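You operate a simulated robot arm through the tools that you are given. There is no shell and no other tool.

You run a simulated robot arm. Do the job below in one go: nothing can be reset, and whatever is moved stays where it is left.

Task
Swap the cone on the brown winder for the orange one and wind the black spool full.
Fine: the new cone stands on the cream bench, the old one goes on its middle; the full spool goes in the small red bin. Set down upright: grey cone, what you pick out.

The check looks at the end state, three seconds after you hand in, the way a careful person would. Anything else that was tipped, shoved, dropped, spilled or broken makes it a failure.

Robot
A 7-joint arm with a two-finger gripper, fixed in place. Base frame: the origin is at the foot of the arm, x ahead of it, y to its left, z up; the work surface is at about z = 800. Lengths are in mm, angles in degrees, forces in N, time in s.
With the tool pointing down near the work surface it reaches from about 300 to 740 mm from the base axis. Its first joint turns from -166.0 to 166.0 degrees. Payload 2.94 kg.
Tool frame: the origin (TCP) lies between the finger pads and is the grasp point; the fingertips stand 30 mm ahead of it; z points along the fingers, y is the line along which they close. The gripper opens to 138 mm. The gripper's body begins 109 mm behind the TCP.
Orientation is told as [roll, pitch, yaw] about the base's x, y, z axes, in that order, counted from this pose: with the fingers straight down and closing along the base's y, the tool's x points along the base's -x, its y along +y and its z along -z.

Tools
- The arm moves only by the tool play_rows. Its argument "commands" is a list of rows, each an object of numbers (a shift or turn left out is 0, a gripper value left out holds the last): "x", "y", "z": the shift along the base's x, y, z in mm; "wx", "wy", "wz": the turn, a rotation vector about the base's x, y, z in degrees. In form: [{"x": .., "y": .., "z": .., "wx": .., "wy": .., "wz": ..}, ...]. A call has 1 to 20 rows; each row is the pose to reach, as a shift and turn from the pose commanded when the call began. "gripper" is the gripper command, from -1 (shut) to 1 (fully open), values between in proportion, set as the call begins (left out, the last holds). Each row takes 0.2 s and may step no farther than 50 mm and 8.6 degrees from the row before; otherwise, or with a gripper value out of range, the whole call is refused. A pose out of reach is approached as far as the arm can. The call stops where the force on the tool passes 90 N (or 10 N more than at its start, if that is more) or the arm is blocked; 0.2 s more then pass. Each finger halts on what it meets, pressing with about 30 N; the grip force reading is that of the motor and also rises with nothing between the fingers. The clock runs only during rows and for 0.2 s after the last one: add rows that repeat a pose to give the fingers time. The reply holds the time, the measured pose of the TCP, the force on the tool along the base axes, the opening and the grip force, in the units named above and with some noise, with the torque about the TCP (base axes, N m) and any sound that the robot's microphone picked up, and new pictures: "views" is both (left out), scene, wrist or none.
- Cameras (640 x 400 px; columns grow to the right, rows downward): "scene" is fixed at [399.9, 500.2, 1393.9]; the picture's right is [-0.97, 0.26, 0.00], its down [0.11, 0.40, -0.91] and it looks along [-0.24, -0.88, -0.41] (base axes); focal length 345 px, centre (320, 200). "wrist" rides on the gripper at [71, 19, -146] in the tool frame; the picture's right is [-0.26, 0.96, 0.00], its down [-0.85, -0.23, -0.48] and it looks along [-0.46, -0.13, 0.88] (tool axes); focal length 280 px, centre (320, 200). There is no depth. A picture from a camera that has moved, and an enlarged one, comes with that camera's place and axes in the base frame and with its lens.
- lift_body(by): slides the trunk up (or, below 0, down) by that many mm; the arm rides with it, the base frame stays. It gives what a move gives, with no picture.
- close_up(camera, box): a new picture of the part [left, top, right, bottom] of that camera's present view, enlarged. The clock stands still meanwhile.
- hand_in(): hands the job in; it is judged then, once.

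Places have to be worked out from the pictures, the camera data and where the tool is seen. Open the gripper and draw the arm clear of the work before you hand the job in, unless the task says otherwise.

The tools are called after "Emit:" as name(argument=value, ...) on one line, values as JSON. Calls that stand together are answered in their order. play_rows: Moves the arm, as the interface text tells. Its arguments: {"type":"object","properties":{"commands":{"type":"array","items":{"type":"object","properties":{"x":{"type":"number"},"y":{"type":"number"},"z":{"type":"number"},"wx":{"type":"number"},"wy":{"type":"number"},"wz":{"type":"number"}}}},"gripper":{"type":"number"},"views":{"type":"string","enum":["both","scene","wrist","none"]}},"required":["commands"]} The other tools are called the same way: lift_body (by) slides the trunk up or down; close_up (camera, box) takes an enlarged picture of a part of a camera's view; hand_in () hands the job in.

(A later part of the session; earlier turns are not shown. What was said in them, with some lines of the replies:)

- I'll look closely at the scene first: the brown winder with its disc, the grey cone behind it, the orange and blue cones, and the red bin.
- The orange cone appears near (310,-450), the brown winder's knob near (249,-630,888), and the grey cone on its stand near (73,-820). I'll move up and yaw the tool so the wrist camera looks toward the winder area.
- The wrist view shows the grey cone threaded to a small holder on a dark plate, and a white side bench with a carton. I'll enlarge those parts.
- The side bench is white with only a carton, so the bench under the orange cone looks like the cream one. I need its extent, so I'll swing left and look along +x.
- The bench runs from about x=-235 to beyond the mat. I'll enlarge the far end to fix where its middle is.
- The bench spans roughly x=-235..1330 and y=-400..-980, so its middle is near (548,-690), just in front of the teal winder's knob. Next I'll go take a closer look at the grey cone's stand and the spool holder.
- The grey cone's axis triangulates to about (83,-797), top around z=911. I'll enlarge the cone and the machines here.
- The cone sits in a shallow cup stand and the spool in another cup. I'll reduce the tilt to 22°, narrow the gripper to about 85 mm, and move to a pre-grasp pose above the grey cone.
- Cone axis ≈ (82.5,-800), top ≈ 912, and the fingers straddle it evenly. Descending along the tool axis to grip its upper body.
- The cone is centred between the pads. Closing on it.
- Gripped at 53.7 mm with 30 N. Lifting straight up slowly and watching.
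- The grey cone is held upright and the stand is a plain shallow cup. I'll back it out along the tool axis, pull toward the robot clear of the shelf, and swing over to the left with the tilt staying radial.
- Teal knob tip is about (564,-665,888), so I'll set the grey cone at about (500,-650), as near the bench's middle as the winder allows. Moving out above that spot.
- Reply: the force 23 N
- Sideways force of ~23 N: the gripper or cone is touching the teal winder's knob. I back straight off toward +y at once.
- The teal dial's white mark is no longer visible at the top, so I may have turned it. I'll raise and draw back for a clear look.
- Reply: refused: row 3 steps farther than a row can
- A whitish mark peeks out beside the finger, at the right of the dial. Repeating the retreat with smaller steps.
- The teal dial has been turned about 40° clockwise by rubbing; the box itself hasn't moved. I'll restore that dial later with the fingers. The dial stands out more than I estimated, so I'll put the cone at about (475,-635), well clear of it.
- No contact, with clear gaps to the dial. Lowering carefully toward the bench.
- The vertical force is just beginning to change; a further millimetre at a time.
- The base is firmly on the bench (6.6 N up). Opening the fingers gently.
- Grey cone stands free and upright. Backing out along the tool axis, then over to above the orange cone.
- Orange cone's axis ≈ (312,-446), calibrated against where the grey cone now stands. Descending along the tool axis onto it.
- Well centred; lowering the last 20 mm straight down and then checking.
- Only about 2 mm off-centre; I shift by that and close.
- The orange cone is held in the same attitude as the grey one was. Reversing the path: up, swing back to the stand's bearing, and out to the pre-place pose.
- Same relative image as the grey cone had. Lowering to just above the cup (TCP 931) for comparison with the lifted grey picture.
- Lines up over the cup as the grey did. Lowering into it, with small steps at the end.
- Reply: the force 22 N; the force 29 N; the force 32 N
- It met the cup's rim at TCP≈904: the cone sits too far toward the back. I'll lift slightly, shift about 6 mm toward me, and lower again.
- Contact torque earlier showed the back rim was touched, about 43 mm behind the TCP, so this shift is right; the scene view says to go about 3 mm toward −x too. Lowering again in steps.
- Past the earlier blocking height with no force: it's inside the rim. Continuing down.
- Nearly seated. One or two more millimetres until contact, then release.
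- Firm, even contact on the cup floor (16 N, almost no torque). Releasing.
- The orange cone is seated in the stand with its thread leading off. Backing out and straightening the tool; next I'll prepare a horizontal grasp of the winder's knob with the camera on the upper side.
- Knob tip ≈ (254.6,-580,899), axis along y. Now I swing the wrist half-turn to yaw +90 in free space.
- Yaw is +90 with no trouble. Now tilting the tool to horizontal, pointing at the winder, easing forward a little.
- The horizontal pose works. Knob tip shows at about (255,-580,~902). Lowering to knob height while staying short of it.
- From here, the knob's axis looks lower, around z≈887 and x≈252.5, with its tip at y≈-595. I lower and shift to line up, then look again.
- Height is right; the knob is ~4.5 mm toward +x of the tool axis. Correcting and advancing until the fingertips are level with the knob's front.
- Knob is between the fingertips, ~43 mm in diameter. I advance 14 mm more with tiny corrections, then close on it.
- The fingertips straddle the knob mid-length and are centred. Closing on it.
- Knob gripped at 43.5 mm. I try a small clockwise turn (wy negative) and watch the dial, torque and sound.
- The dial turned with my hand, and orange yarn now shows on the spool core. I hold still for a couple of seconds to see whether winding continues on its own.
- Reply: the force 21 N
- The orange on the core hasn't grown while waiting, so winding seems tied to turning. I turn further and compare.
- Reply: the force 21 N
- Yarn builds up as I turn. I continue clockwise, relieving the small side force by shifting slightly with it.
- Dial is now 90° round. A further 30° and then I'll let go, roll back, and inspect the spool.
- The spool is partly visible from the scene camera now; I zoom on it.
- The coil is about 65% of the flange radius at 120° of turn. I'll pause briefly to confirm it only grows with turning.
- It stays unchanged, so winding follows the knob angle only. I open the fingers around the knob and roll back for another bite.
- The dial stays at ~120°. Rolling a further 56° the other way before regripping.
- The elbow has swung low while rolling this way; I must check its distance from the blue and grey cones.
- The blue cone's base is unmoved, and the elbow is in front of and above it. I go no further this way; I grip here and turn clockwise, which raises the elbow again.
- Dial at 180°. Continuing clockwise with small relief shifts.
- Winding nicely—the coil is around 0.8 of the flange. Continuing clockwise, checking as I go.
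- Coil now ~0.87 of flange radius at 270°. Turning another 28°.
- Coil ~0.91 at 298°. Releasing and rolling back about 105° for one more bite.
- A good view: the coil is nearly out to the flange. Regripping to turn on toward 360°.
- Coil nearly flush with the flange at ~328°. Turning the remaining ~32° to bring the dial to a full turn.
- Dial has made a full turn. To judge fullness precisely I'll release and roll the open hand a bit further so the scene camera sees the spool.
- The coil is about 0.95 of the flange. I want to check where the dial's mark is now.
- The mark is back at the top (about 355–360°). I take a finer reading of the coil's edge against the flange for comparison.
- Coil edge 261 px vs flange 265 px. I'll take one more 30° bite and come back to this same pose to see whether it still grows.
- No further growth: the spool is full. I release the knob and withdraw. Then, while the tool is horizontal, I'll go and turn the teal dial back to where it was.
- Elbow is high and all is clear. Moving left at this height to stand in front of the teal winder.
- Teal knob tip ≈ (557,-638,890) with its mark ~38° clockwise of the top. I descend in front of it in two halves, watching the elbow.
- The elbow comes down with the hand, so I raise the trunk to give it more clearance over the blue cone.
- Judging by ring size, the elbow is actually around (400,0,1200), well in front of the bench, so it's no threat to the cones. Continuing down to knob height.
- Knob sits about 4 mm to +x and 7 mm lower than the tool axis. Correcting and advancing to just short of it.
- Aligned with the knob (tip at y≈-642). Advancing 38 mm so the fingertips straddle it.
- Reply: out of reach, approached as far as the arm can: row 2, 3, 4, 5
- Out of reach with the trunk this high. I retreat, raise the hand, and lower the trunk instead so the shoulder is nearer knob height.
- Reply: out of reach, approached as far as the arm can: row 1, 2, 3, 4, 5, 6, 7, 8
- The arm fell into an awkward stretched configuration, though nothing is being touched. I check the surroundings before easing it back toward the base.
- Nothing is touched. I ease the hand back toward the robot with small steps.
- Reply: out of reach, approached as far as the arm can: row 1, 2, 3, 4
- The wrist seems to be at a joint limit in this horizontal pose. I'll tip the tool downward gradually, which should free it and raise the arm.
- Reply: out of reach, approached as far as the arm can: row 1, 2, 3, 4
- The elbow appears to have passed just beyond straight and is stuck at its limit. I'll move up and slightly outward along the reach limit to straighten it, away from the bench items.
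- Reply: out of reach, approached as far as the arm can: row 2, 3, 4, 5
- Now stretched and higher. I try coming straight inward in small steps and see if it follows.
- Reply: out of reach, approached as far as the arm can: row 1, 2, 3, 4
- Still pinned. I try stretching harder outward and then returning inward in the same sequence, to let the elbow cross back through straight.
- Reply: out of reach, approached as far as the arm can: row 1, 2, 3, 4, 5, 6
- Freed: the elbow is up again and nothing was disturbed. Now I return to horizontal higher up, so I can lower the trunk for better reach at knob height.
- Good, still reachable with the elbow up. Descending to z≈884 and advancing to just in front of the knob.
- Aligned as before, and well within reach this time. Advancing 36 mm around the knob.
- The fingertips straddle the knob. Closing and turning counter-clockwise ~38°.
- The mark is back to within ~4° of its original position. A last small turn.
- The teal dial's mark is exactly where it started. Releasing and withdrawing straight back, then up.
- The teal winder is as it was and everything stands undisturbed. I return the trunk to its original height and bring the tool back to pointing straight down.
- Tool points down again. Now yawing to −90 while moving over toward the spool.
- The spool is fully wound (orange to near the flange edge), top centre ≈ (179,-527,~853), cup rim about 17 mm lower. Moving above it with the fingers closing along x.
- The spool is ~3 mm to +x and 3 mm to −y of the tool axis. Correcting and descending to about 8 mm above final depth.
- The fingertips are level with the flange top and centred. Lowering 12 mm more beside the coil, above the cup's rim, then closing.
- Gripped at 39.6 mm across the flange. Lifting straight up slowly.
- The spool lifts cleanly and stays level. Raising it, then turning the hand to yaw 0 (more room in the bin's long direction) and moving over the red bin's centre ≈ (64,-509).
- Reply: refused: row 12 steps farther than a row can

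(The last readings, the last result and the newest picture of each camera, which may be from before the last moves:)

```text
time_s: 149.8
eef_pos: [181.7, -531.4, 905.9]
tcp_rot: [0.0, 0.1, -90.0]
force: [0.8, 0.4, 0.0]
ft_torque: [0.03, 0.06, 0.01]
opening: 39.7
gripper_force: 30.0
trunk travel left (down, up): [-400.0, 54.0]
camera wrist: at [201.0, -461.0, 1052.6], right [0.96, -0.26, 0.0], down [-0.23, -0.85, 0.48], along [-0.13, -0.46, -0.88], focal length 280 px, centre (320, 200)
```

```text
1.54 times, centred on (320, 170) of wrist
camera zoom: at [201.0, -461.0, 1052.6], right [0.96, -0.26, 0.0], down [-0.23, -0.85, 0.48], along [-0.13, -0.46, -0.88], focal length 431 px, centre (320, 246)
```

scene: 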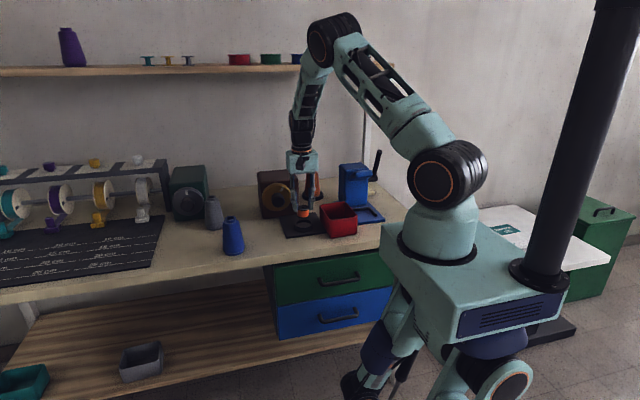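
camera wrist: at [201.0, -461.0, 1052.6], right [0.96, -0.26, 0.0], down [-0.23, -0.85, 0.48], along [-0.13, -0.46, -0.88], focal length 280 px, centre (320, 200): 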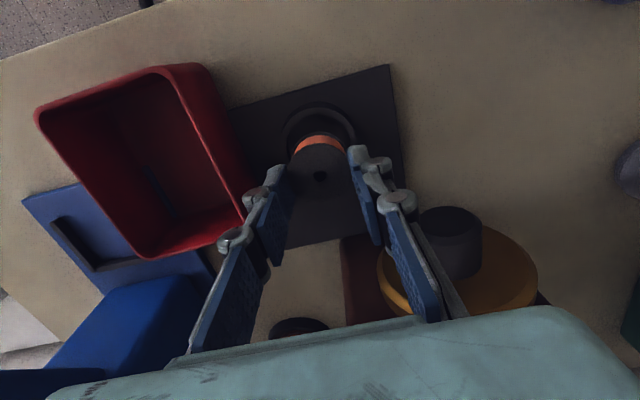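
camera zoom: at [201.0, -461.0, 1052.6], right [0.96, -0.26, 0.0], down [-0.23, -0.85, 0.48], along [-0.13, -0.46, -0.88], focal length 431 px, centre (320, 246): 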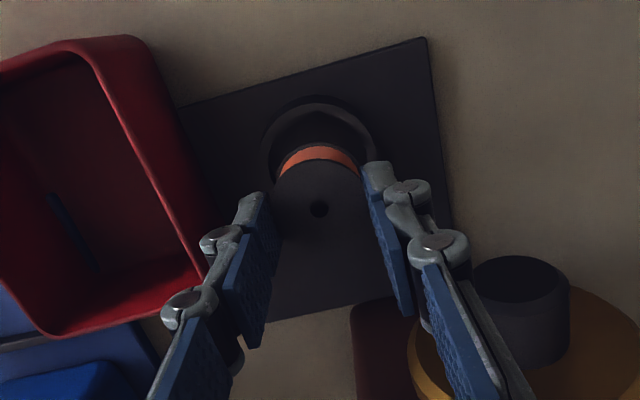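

One row turned too far; resending with even steps.

Emit:
play_rows(commands=[{"z": 25}, {"z": 50}, {"z": 65, "wz": 8}, {"x": -8, "z": 65, "wz": 16}, {"x": -20, "y": 2, "z": 65, "wz": 24}, {"x": -32, "y": 5, "z": 65, "wz": 32}, {"x": -45, "y": 8, "z": 65, "wz": 40}, {"x": -58, "y": 11, "z": 65, "wz": 48}, {"x": -71, "y": 14, "z": 65, "wz": 56}, {"x": -84, "y": 17, "z": 65, "wz": 64}, {"x": -97, "y": 20, "z": 65, "wz": 72}, {"x": -110, "y": 22, "z": 65, "wz": 80}, {"x": -117, "y": 22, "z": 65, "wz": 85}, {"x": -117, "y": 22, "z": 65, "wz": 90}, {"x": -117, "y": 22, "z": 65, "wz": 90}])

Emit:
close_up(camera="scene", box=[270, 150, 390, 250])

Emit:
close_up(camera="wrist", box=[160, 40, 480, 300])

```text
time_s: 153.0
eef_pos: [64.1, -509.5, 972.1]
tcp_rot: [0.0, 0.0, 0.0]
force: [0.7, -0.1, -0.7]
ft_torque: [-0.01, -0.01, -0.03]
opening: 39.7
gripper_force: 30.1
trunk travel left (down, up): [-400.0, 54.0]
camera wrist: at [-5.6, -490.9, 1117.5], right [0.26, 0.97, 0.0], down [0.85, -0.23, 0.48], along [0.46, -0.12, -0.88], focal length 280 px, centre (320, 200)
```

scene: 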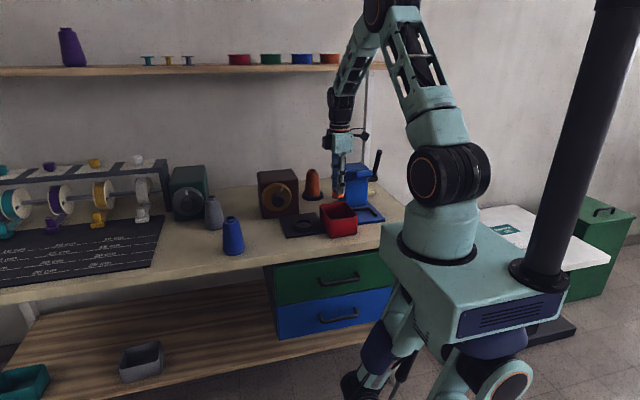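
wrist: 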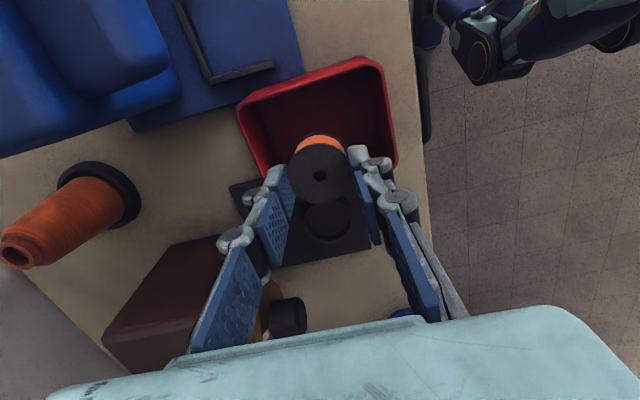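

```text
4.00 times, centred on (330, 200) of scene
camera zoom: at [399.9, 500.2, 1393.9], right [-0.97, 0.26, 0.0], down [0.11, 0.4, -0.91], along [-0.24, -0.88, -0.41], focal length 1379 px, centre (280, 200)
```

zoom: 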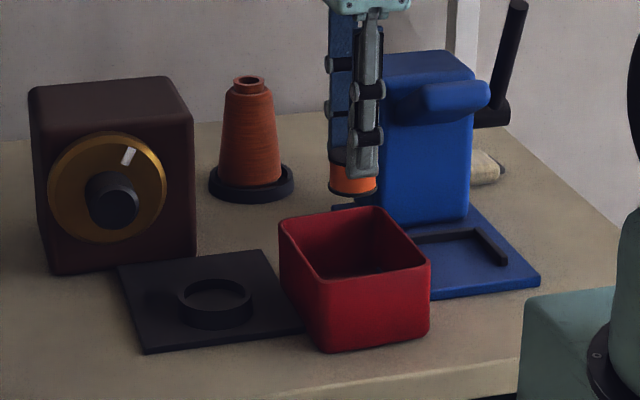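

```text
1.54 times, centred on (320, 170) of wrist
camera zoom: at [-5.6, -490.9, 1117.5], right [0.26, 0.97, 0.0], down [0.85, -0.23, 0.48], along [0.46, -0.12, -0.88], focal length 431 px, centre (320, 246)
```

zoom: 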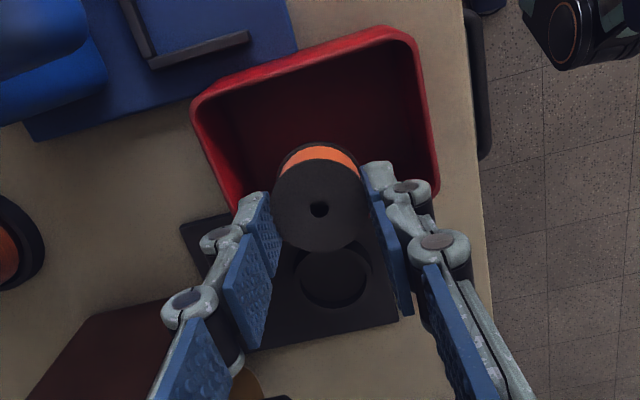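

Centred over the bin. Lowering the spool into it, watching for contact.

Emit:
play_rows(commands=[{"z": -30}, {"z": -60}, {"z": -80}, {"z": -95}, {"z": -95}])

Emit:
close_up(camera="scene", box=[290, 160, 380, 245])

Emit:
close_up(camera="wrist", box=[160, 40, 480, 300])

```text
time_s: 154.2
eef_pos: [65.5, -510.6, 876.9]
tcp_rot: [0.0, 0.0, 0.0]
force: [0.0, 0.0, 0.1]
ft_torque: [-0.01, -0.02, 0.0]
opening: 39.6
gripper_force: 30.4
trunk travel left (down, up): [-400.0, 54.0]
camera wrist: at [-4.9, -491.2, 1023.2], right [0.26, 0.96, 0.0], down [0.85, -0.23, 0.48], along [0.46, -0.13, -0.88], focal length 280 px, centre (320, 200)
```

scene: 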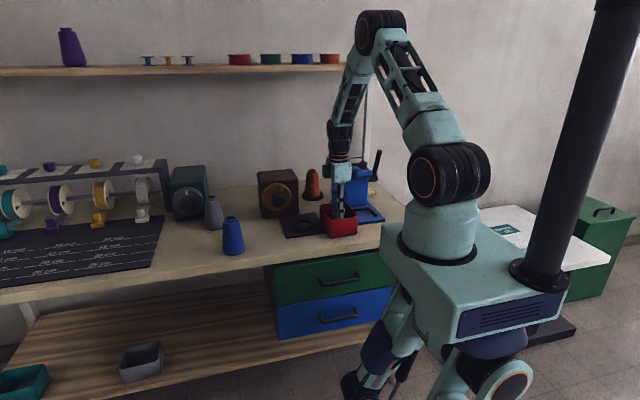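
wrist: 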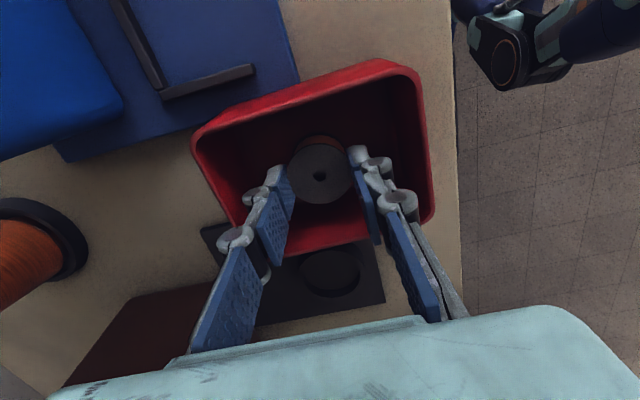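

```text
4.71 times, centred on (335, 202) of scene
camera zoom: at [399.9, 500.2, 1393.9], right [-0.97, 0.26, 0.0], down [0.11, 0.4, -0.91], along [-0.24, -0.88, -0.41], focal length 1622 px, centre (249, 188)
```

zoom: 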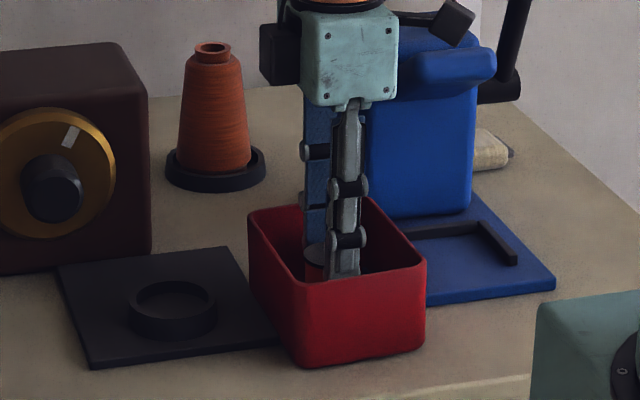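

```text
1.54 times, centred on (320, 170) of wrist
camera zoom: at [-4.9, -491.2, 1023.2], right [0.26, 0.96, 0.0], down [0.85, -0.23, 0.48], along [0.46, -0.13, -0.88], focal length 431 px, centre (320, 246)
```

zoom: 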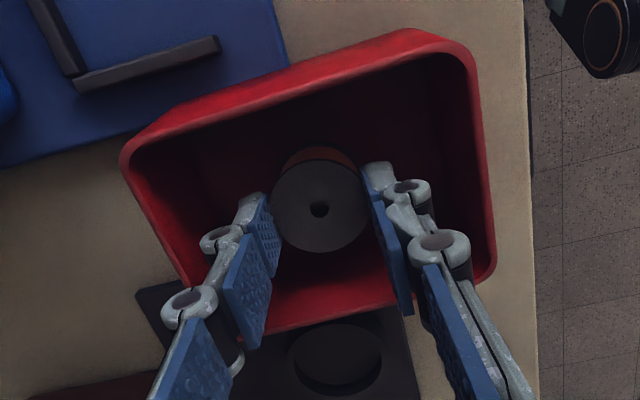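

Inside the bin, well clear of walls. Lowering in small steps to the floor.

Emit:
play_rows(commands=[{"z": -4}, {"z": -8}, {"z": -8}], views="none")

Emit:
play_rows(commands=[{"z": -2}, {"z": -4}, {"z": -4}], views="none")

Emit:
play_rows(commands=[{"z": -2}, {"z": -2}], views="none")

```text
time_s: 155.0
eef_pos: [65.0, -509.2, 869.3]
tcp_rot: [0.0, 0.0, 0.0]
force: [-0.1, 0.5, 0.2]
ft_torque: [-0.03, 0.02, 0.01]
opening: 39.8
gripper_force: 30.0
trunk travel left (down, up): [-400.0, 54.0]
```

```text
time_s: 155.8
eef_pos: [64.0, -509.2, 864.8]
tcp_rot: [0.0, 0.0, 0.0]
force: [-0.7, -0.7, 0.0]
ft_torque: [-0.01, 0.02, 0.02]
opening: 39.3
gripper_force: 29.8
trunk travel left (down, up): [-400.0, 54.0]
```

```text
time_s: 156.4
eef_pos: [64.9, -509.8, 863.0]
tcp_rot: [0.0, 0.1, 0.0]
force: [0.2, -0.8, -0.1]
ft_torque: [0.0, -0.02, 0.01]
opening: 39.5
gripper_force: 30.0
trunk travel left (down, up): [-400.0, 54.0]
```

No contact yet; continuing 2 mm at a time.

Emit:
play_rows(commands=[{"z": -2}, {"z": -2}], views="none")

Emit:
play_rows(commands=[{"z": -2}, {"z": -2}], views="none")

Emit:
play_rows(commands=[{"z": -2}, {"z": -2}], views="wrist")

```text
time_s: 157.0
eef_pos: [64.1, -510.6, 861.0]
tcp_rot: [0.0, 0.0, 0.0]
force: [-0.3, -0.1, 0.1]
ft_torque: [0.02, 0.0, 0.0]
opening: 39.6
gripper_force: 29.9
trunk travel left (down, up): [-400.0, 54.0]
```

```text
time_s: 157.6
eef_pos: [65.0, -508.2, 860.0]
tcp_rot: [0.0, 0.0, -0.1]
force: [0.1, -0.1, -1.0]
ft_torque: [0.01, 0.01, 0.01]
opening: 39.6
gripper_force: 29.8
trunk travel left (down, up): [-400.0, 54.0]
```

```text
time_s: 158.2
eef_pos: [63.6, -508.8, 856.9]
tcp_rot: [0.0, 0.0, -0.1]
force: [0.1, -1.0, 1.1]
ft_torque: [-0.02, -0.02, 0.01]
opening: 39.6
gripper_force: 29.4
trunk travel left (down, up): [-400.0, 54.0]
camera wrist: at [-6.2, -490.6, 1002.6], right [0.26, 0.96, 0.0], down [0.85, -0.23, 0.48], along [0.46, -0.13, -0.88], focal length 280 px, centre (320, 200)
```

wrist: 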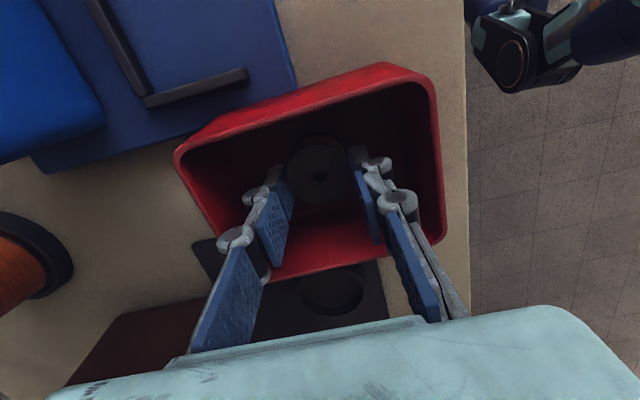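

Possibly just touching; one more millimetre or two.

Emit:
play_rows(commands=[{"z": -1}, {"z": -1}], views="none")

Emit:
play_rows(commands=[{"z": -1}, {"z": -1}], views="none")

Emit:
play_rows(commands=[{"z": -1}, {"z": -1}], views="none")

```text
time_s: 158.8
eef_pos: [63.5, -508.8, 855.8]
tcp_rot: [0.1, 0.0, -0.1]
force: [0.1, 0.8, 2.1]
ft_torque: [0.02, 0.03, -0.03]
opening: 39.5
gripper_force: 30.5
trunk travel left (down, up): [-400.0, 54.0]
```

```text
time_s: 159.4
eef_pos: [64.8, -509.8, 856.0]
tcp_rot: [-0.1, 0.0, -0.1]
force: [-1.1, 0.4, 5.0]
ft_torque: [0.03, 0.16, -0.01]
opening: 39.5
gripper_force: 30.1
trunk travel left (down, up): [-400.0, 54.0]
```

```text
time_s: 160.0
eef_pos: [65.5, -509.9, 855.1]
tcp_rot: [-0.2, 0.0, 0.0]
force: [-0.8, 1.4, 10.0]
ft_torque: [0.07, 0.21, -0.01]
opening: 39.8
gripper_force: 30.7
trunk travel left (down, up): [-400.0, 54.0]
```

The spool sits on the bin floor (10 N). Opening the fingers only a little to release it inside the bin.

Emit:
play_rows(commands=[{"z": 2}, {"z": 2}, {"z": 2}], gripper=-0.18, views="wrist")

Emit:
close_up(camera="wrist", box=[160, 40, 480, 300])

```text
time_s: 160.8
eef_pos: [63.6, -509.2, 855.7]
tcp_rot: [0.0, -0.1, -0.1]
force: [0.5, 0.5, 0.0]
ft_torque: [-0.03, -0.01, 0.02]
opening: 56.6
gripper_force: 0.0
trunk travel left (down, up): [-400.0, 54.0]
camera wrist: at [-6.3, -491.1, 1001.8], right [0.26, 0.96, 0.0], down [0.85, -0.23, 0.48], along [0.46, -0.12, -0.88], focal length 280 px, centre (320, 200)
```

wrist: 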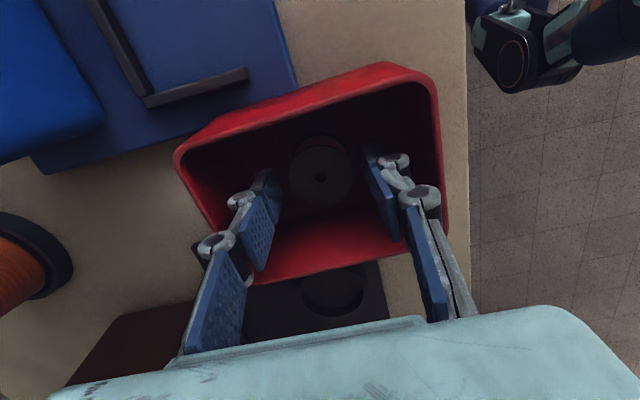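

```text
1.54 times, centred on (320, 170) of wrist
camera zoom: at [-6.3, -491.1, 1001.8], right [0.26, 0.96, 0.0], down [0.85, -0.23, 0.48], along [0.46, -0.12, -0.88], focal length 431 px, centre (320, 246)
```

zoom: 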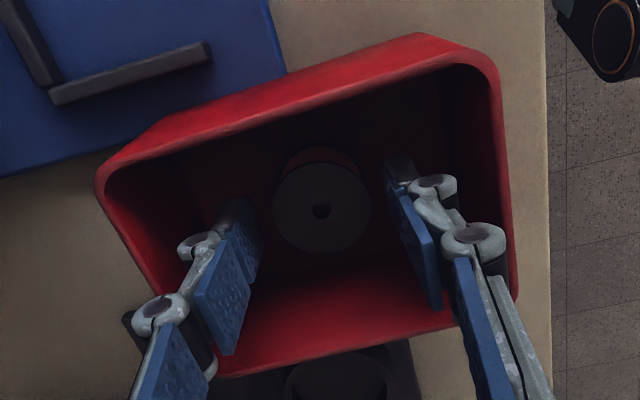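

Spool released upright. Lifting straight up out of the bin and drawing the arm clear.

Emit:
play_rows(commands=[{"z": 15}, {"z": 35}, {"z": 60}, {"z": 95}, {"z": 140}, {"z": 185}, {"z": 225}, {"x": 20, "y": 25, "z": 245}, {"x": 50, "y": 55, "z": 255}, {"x": 80, "y": 85, "z": 260}, {"x": 110, "y": 105, "z": 260}, {"x": 140, "y": 115, "z": 260}, {"x": 140, "y": 115, "z": 260}])

Emit:
close_up(camera="scene", box=[220, 140, 400, 260])

Emit:
close_up(camera="scene", box=[320, 195, 362, 240])

Emit:
close_up(camera="scene", box=[130, 150, 270, 260])

```text
time_s: 163.6
eef_pos: [203.8, -394.4, 1117.9]
tcp_rot: [0.0, 0.0, -0.1]
force: [0.6, 0.5, 0.8]
ft_torque: [0.03, 0.02, 0.04]
opening: 56.5
gripper_force: 0.0
trunk travel left (down, up): [-400.0, 54.0]
camera wrist: at [133.5, -375.3, 1263.6], right [0.26, 0.96, 0.0], down [0.85, -0.23, 0.48], along [0.46, -0.13, -0.88], focal length 280 px, centre (320, 200)
```

scene: 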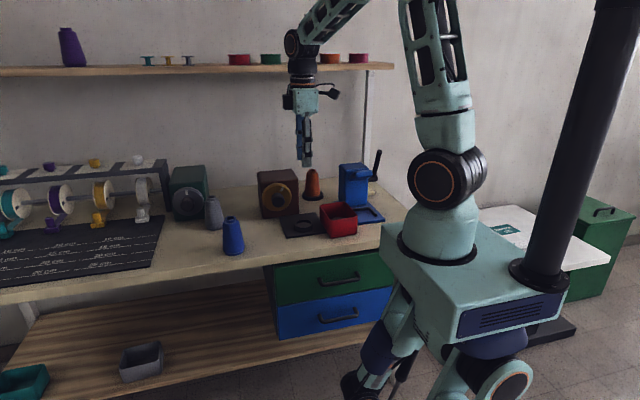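
wrist: 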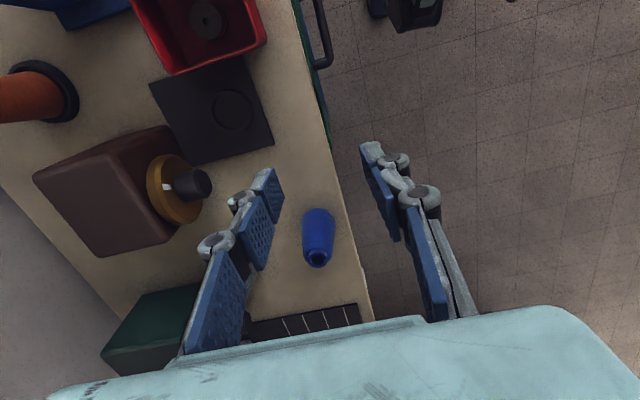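

```text
3.33 times, centred on (310, 200) of scene
camera zoom: at [399.9, 500.2, 1393.9], right [-0.97, 0.26, 0.0], down [0.11, 0.4, -0.91], along [-0.24, -0.88, -0.41], focal length 1149 px, centre (353, 200)
```

zoom: 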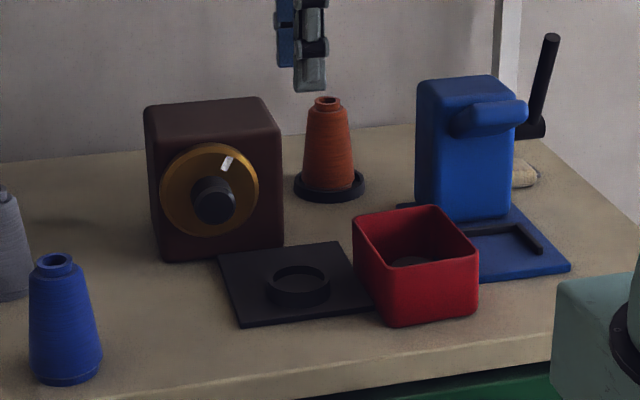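

```text
8.89 times, centred on (341, 218) of scene
camera zoom: at [399.9, 500.2, 1393.9], right [-0.97, 0.26, 0.0], down [0.11, 0.4, -0.91], along [-0.24, -0.88, -0.41], focal length 3064 px, centre (133, 44)
```

zoom: 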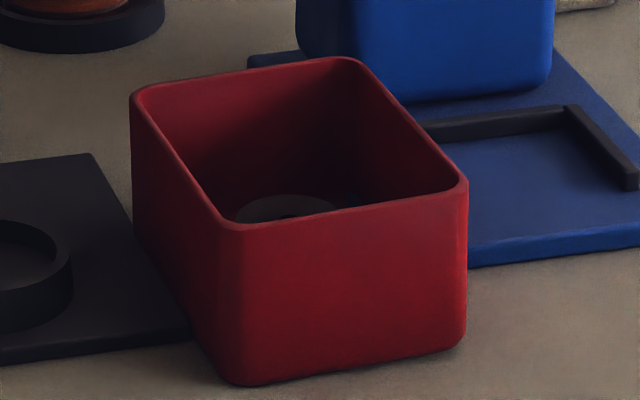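

```text
3.64 times, centred on (200, 205) of scene
camera zoom: at [399.9, 500.2, 1393.9], right [-0.97, 0.26, 0.0], down [0.11, 0.4, -0.91], along [-0.24, -0.88, -0.41], focal length 1253 px, centre (756, 182)
```

zoom: 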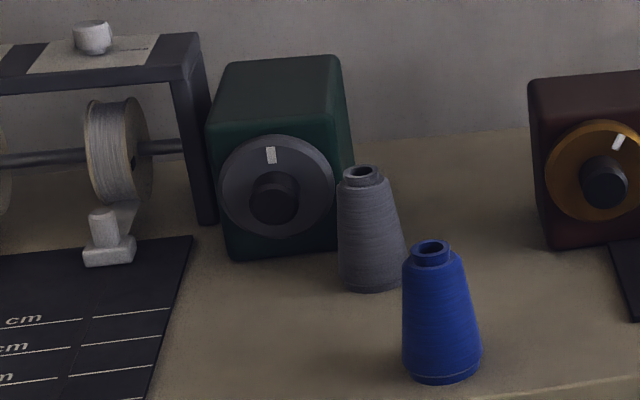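

All in place: orange cone on the stand, grey and blue cones upright, spool in the bin, teal dial restored. A last look at the spool from above.

Emit:
close_up(camera="wrist", box=[120, 0, 300, 140])

Emit:
play_rows(commands=[{"x": 15, "y": 20}, {"x": 35, "y": 40, "z": 5}, {"x": 55, "y": 60, "z": 10}, {"x": 55, "y": 60, "z": 10}, {"x": 55, "y": 60, "z": 10}, {"x": 55, "y": 60, "z": 10}], gripper=1)

```text
2.86 times, centred on (210, 70) of wrist
camera zoom: at [133.5, -375.3, 1263.6], right [0.26, 0.96, 0.0], down [0.85, -0.23, 0.48], along [0.46, -0.13, -0.88], focal length 801 px, centre (634, 571)
```

zoom: 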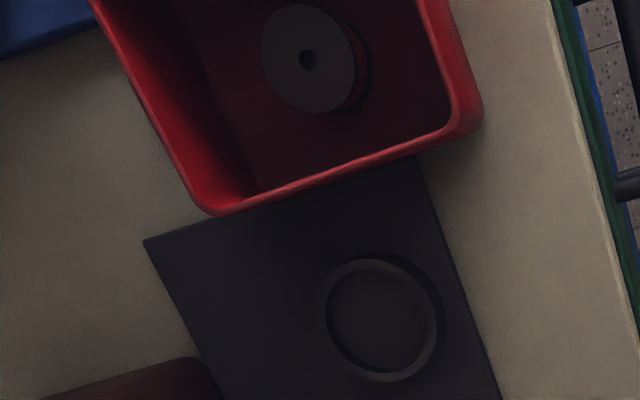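

```text
time_s: 165.0
eef_pos: [257.1, -335.7, 1127.2]
tcp_rot: [-0.1, 0.2, -0.1]
force: [0.0, 0.3, -0.1]
ft_torque: [0.0, 0.01, 0.01]
opening: 138.2
gripper_force: 0.1
trunk travel left (down, up): [-400.0, 54.0]
camera wrist: at [187.7, -316.8, 1273.2], right [0.26, 0.96, 0.0], down [0.85, -0.23, 0.48], along [0.46, -0.13, -0.88], focal length 280 px, centre (320, 200)
```

scene: 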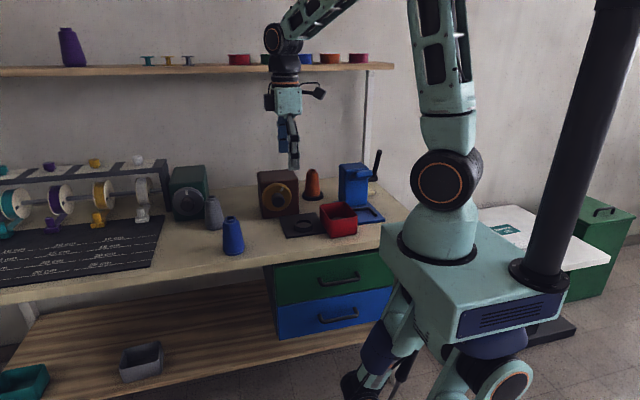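
wrist: 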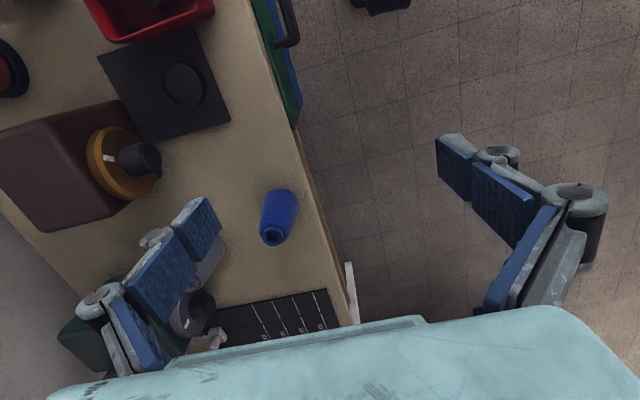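

The full spool stands upright in the red bin, the gripper is open and the arm is clear of the work. Handing in.

Emit:
hand_in()

```text
The job is handed in.
```

I swapped the cones, wound the black spool full of orange yarn, and handed the job in; I haven't seen the result of the check.

- **Cones:** The orange cone is seated in the brown winder's stand with its thread attached when I left it. The grey cone stands upright near the middle of the cream bench, about 80 mm off by my estimate. The exact middle is blocked by the teal winder's knob.
- **Spool:** I turned the brown winder's knob until the coil stopped growing, just inside the flange edge. The spool is upright in the small red bin, seen from above after I let go.
- **Teal winder:** While setting down the grey cone I brushed its dial and turned it about 40°. I gripped the knob afterwards and turned it back, and its mark lines up with where it started.
- **Brown dial:** Its mark is about 25° past the top. I left it there in case turning back would unwind the spool.

I saw nothing else moved or tipped in the last pictures. The gripper is open and the arm is clear of the work.
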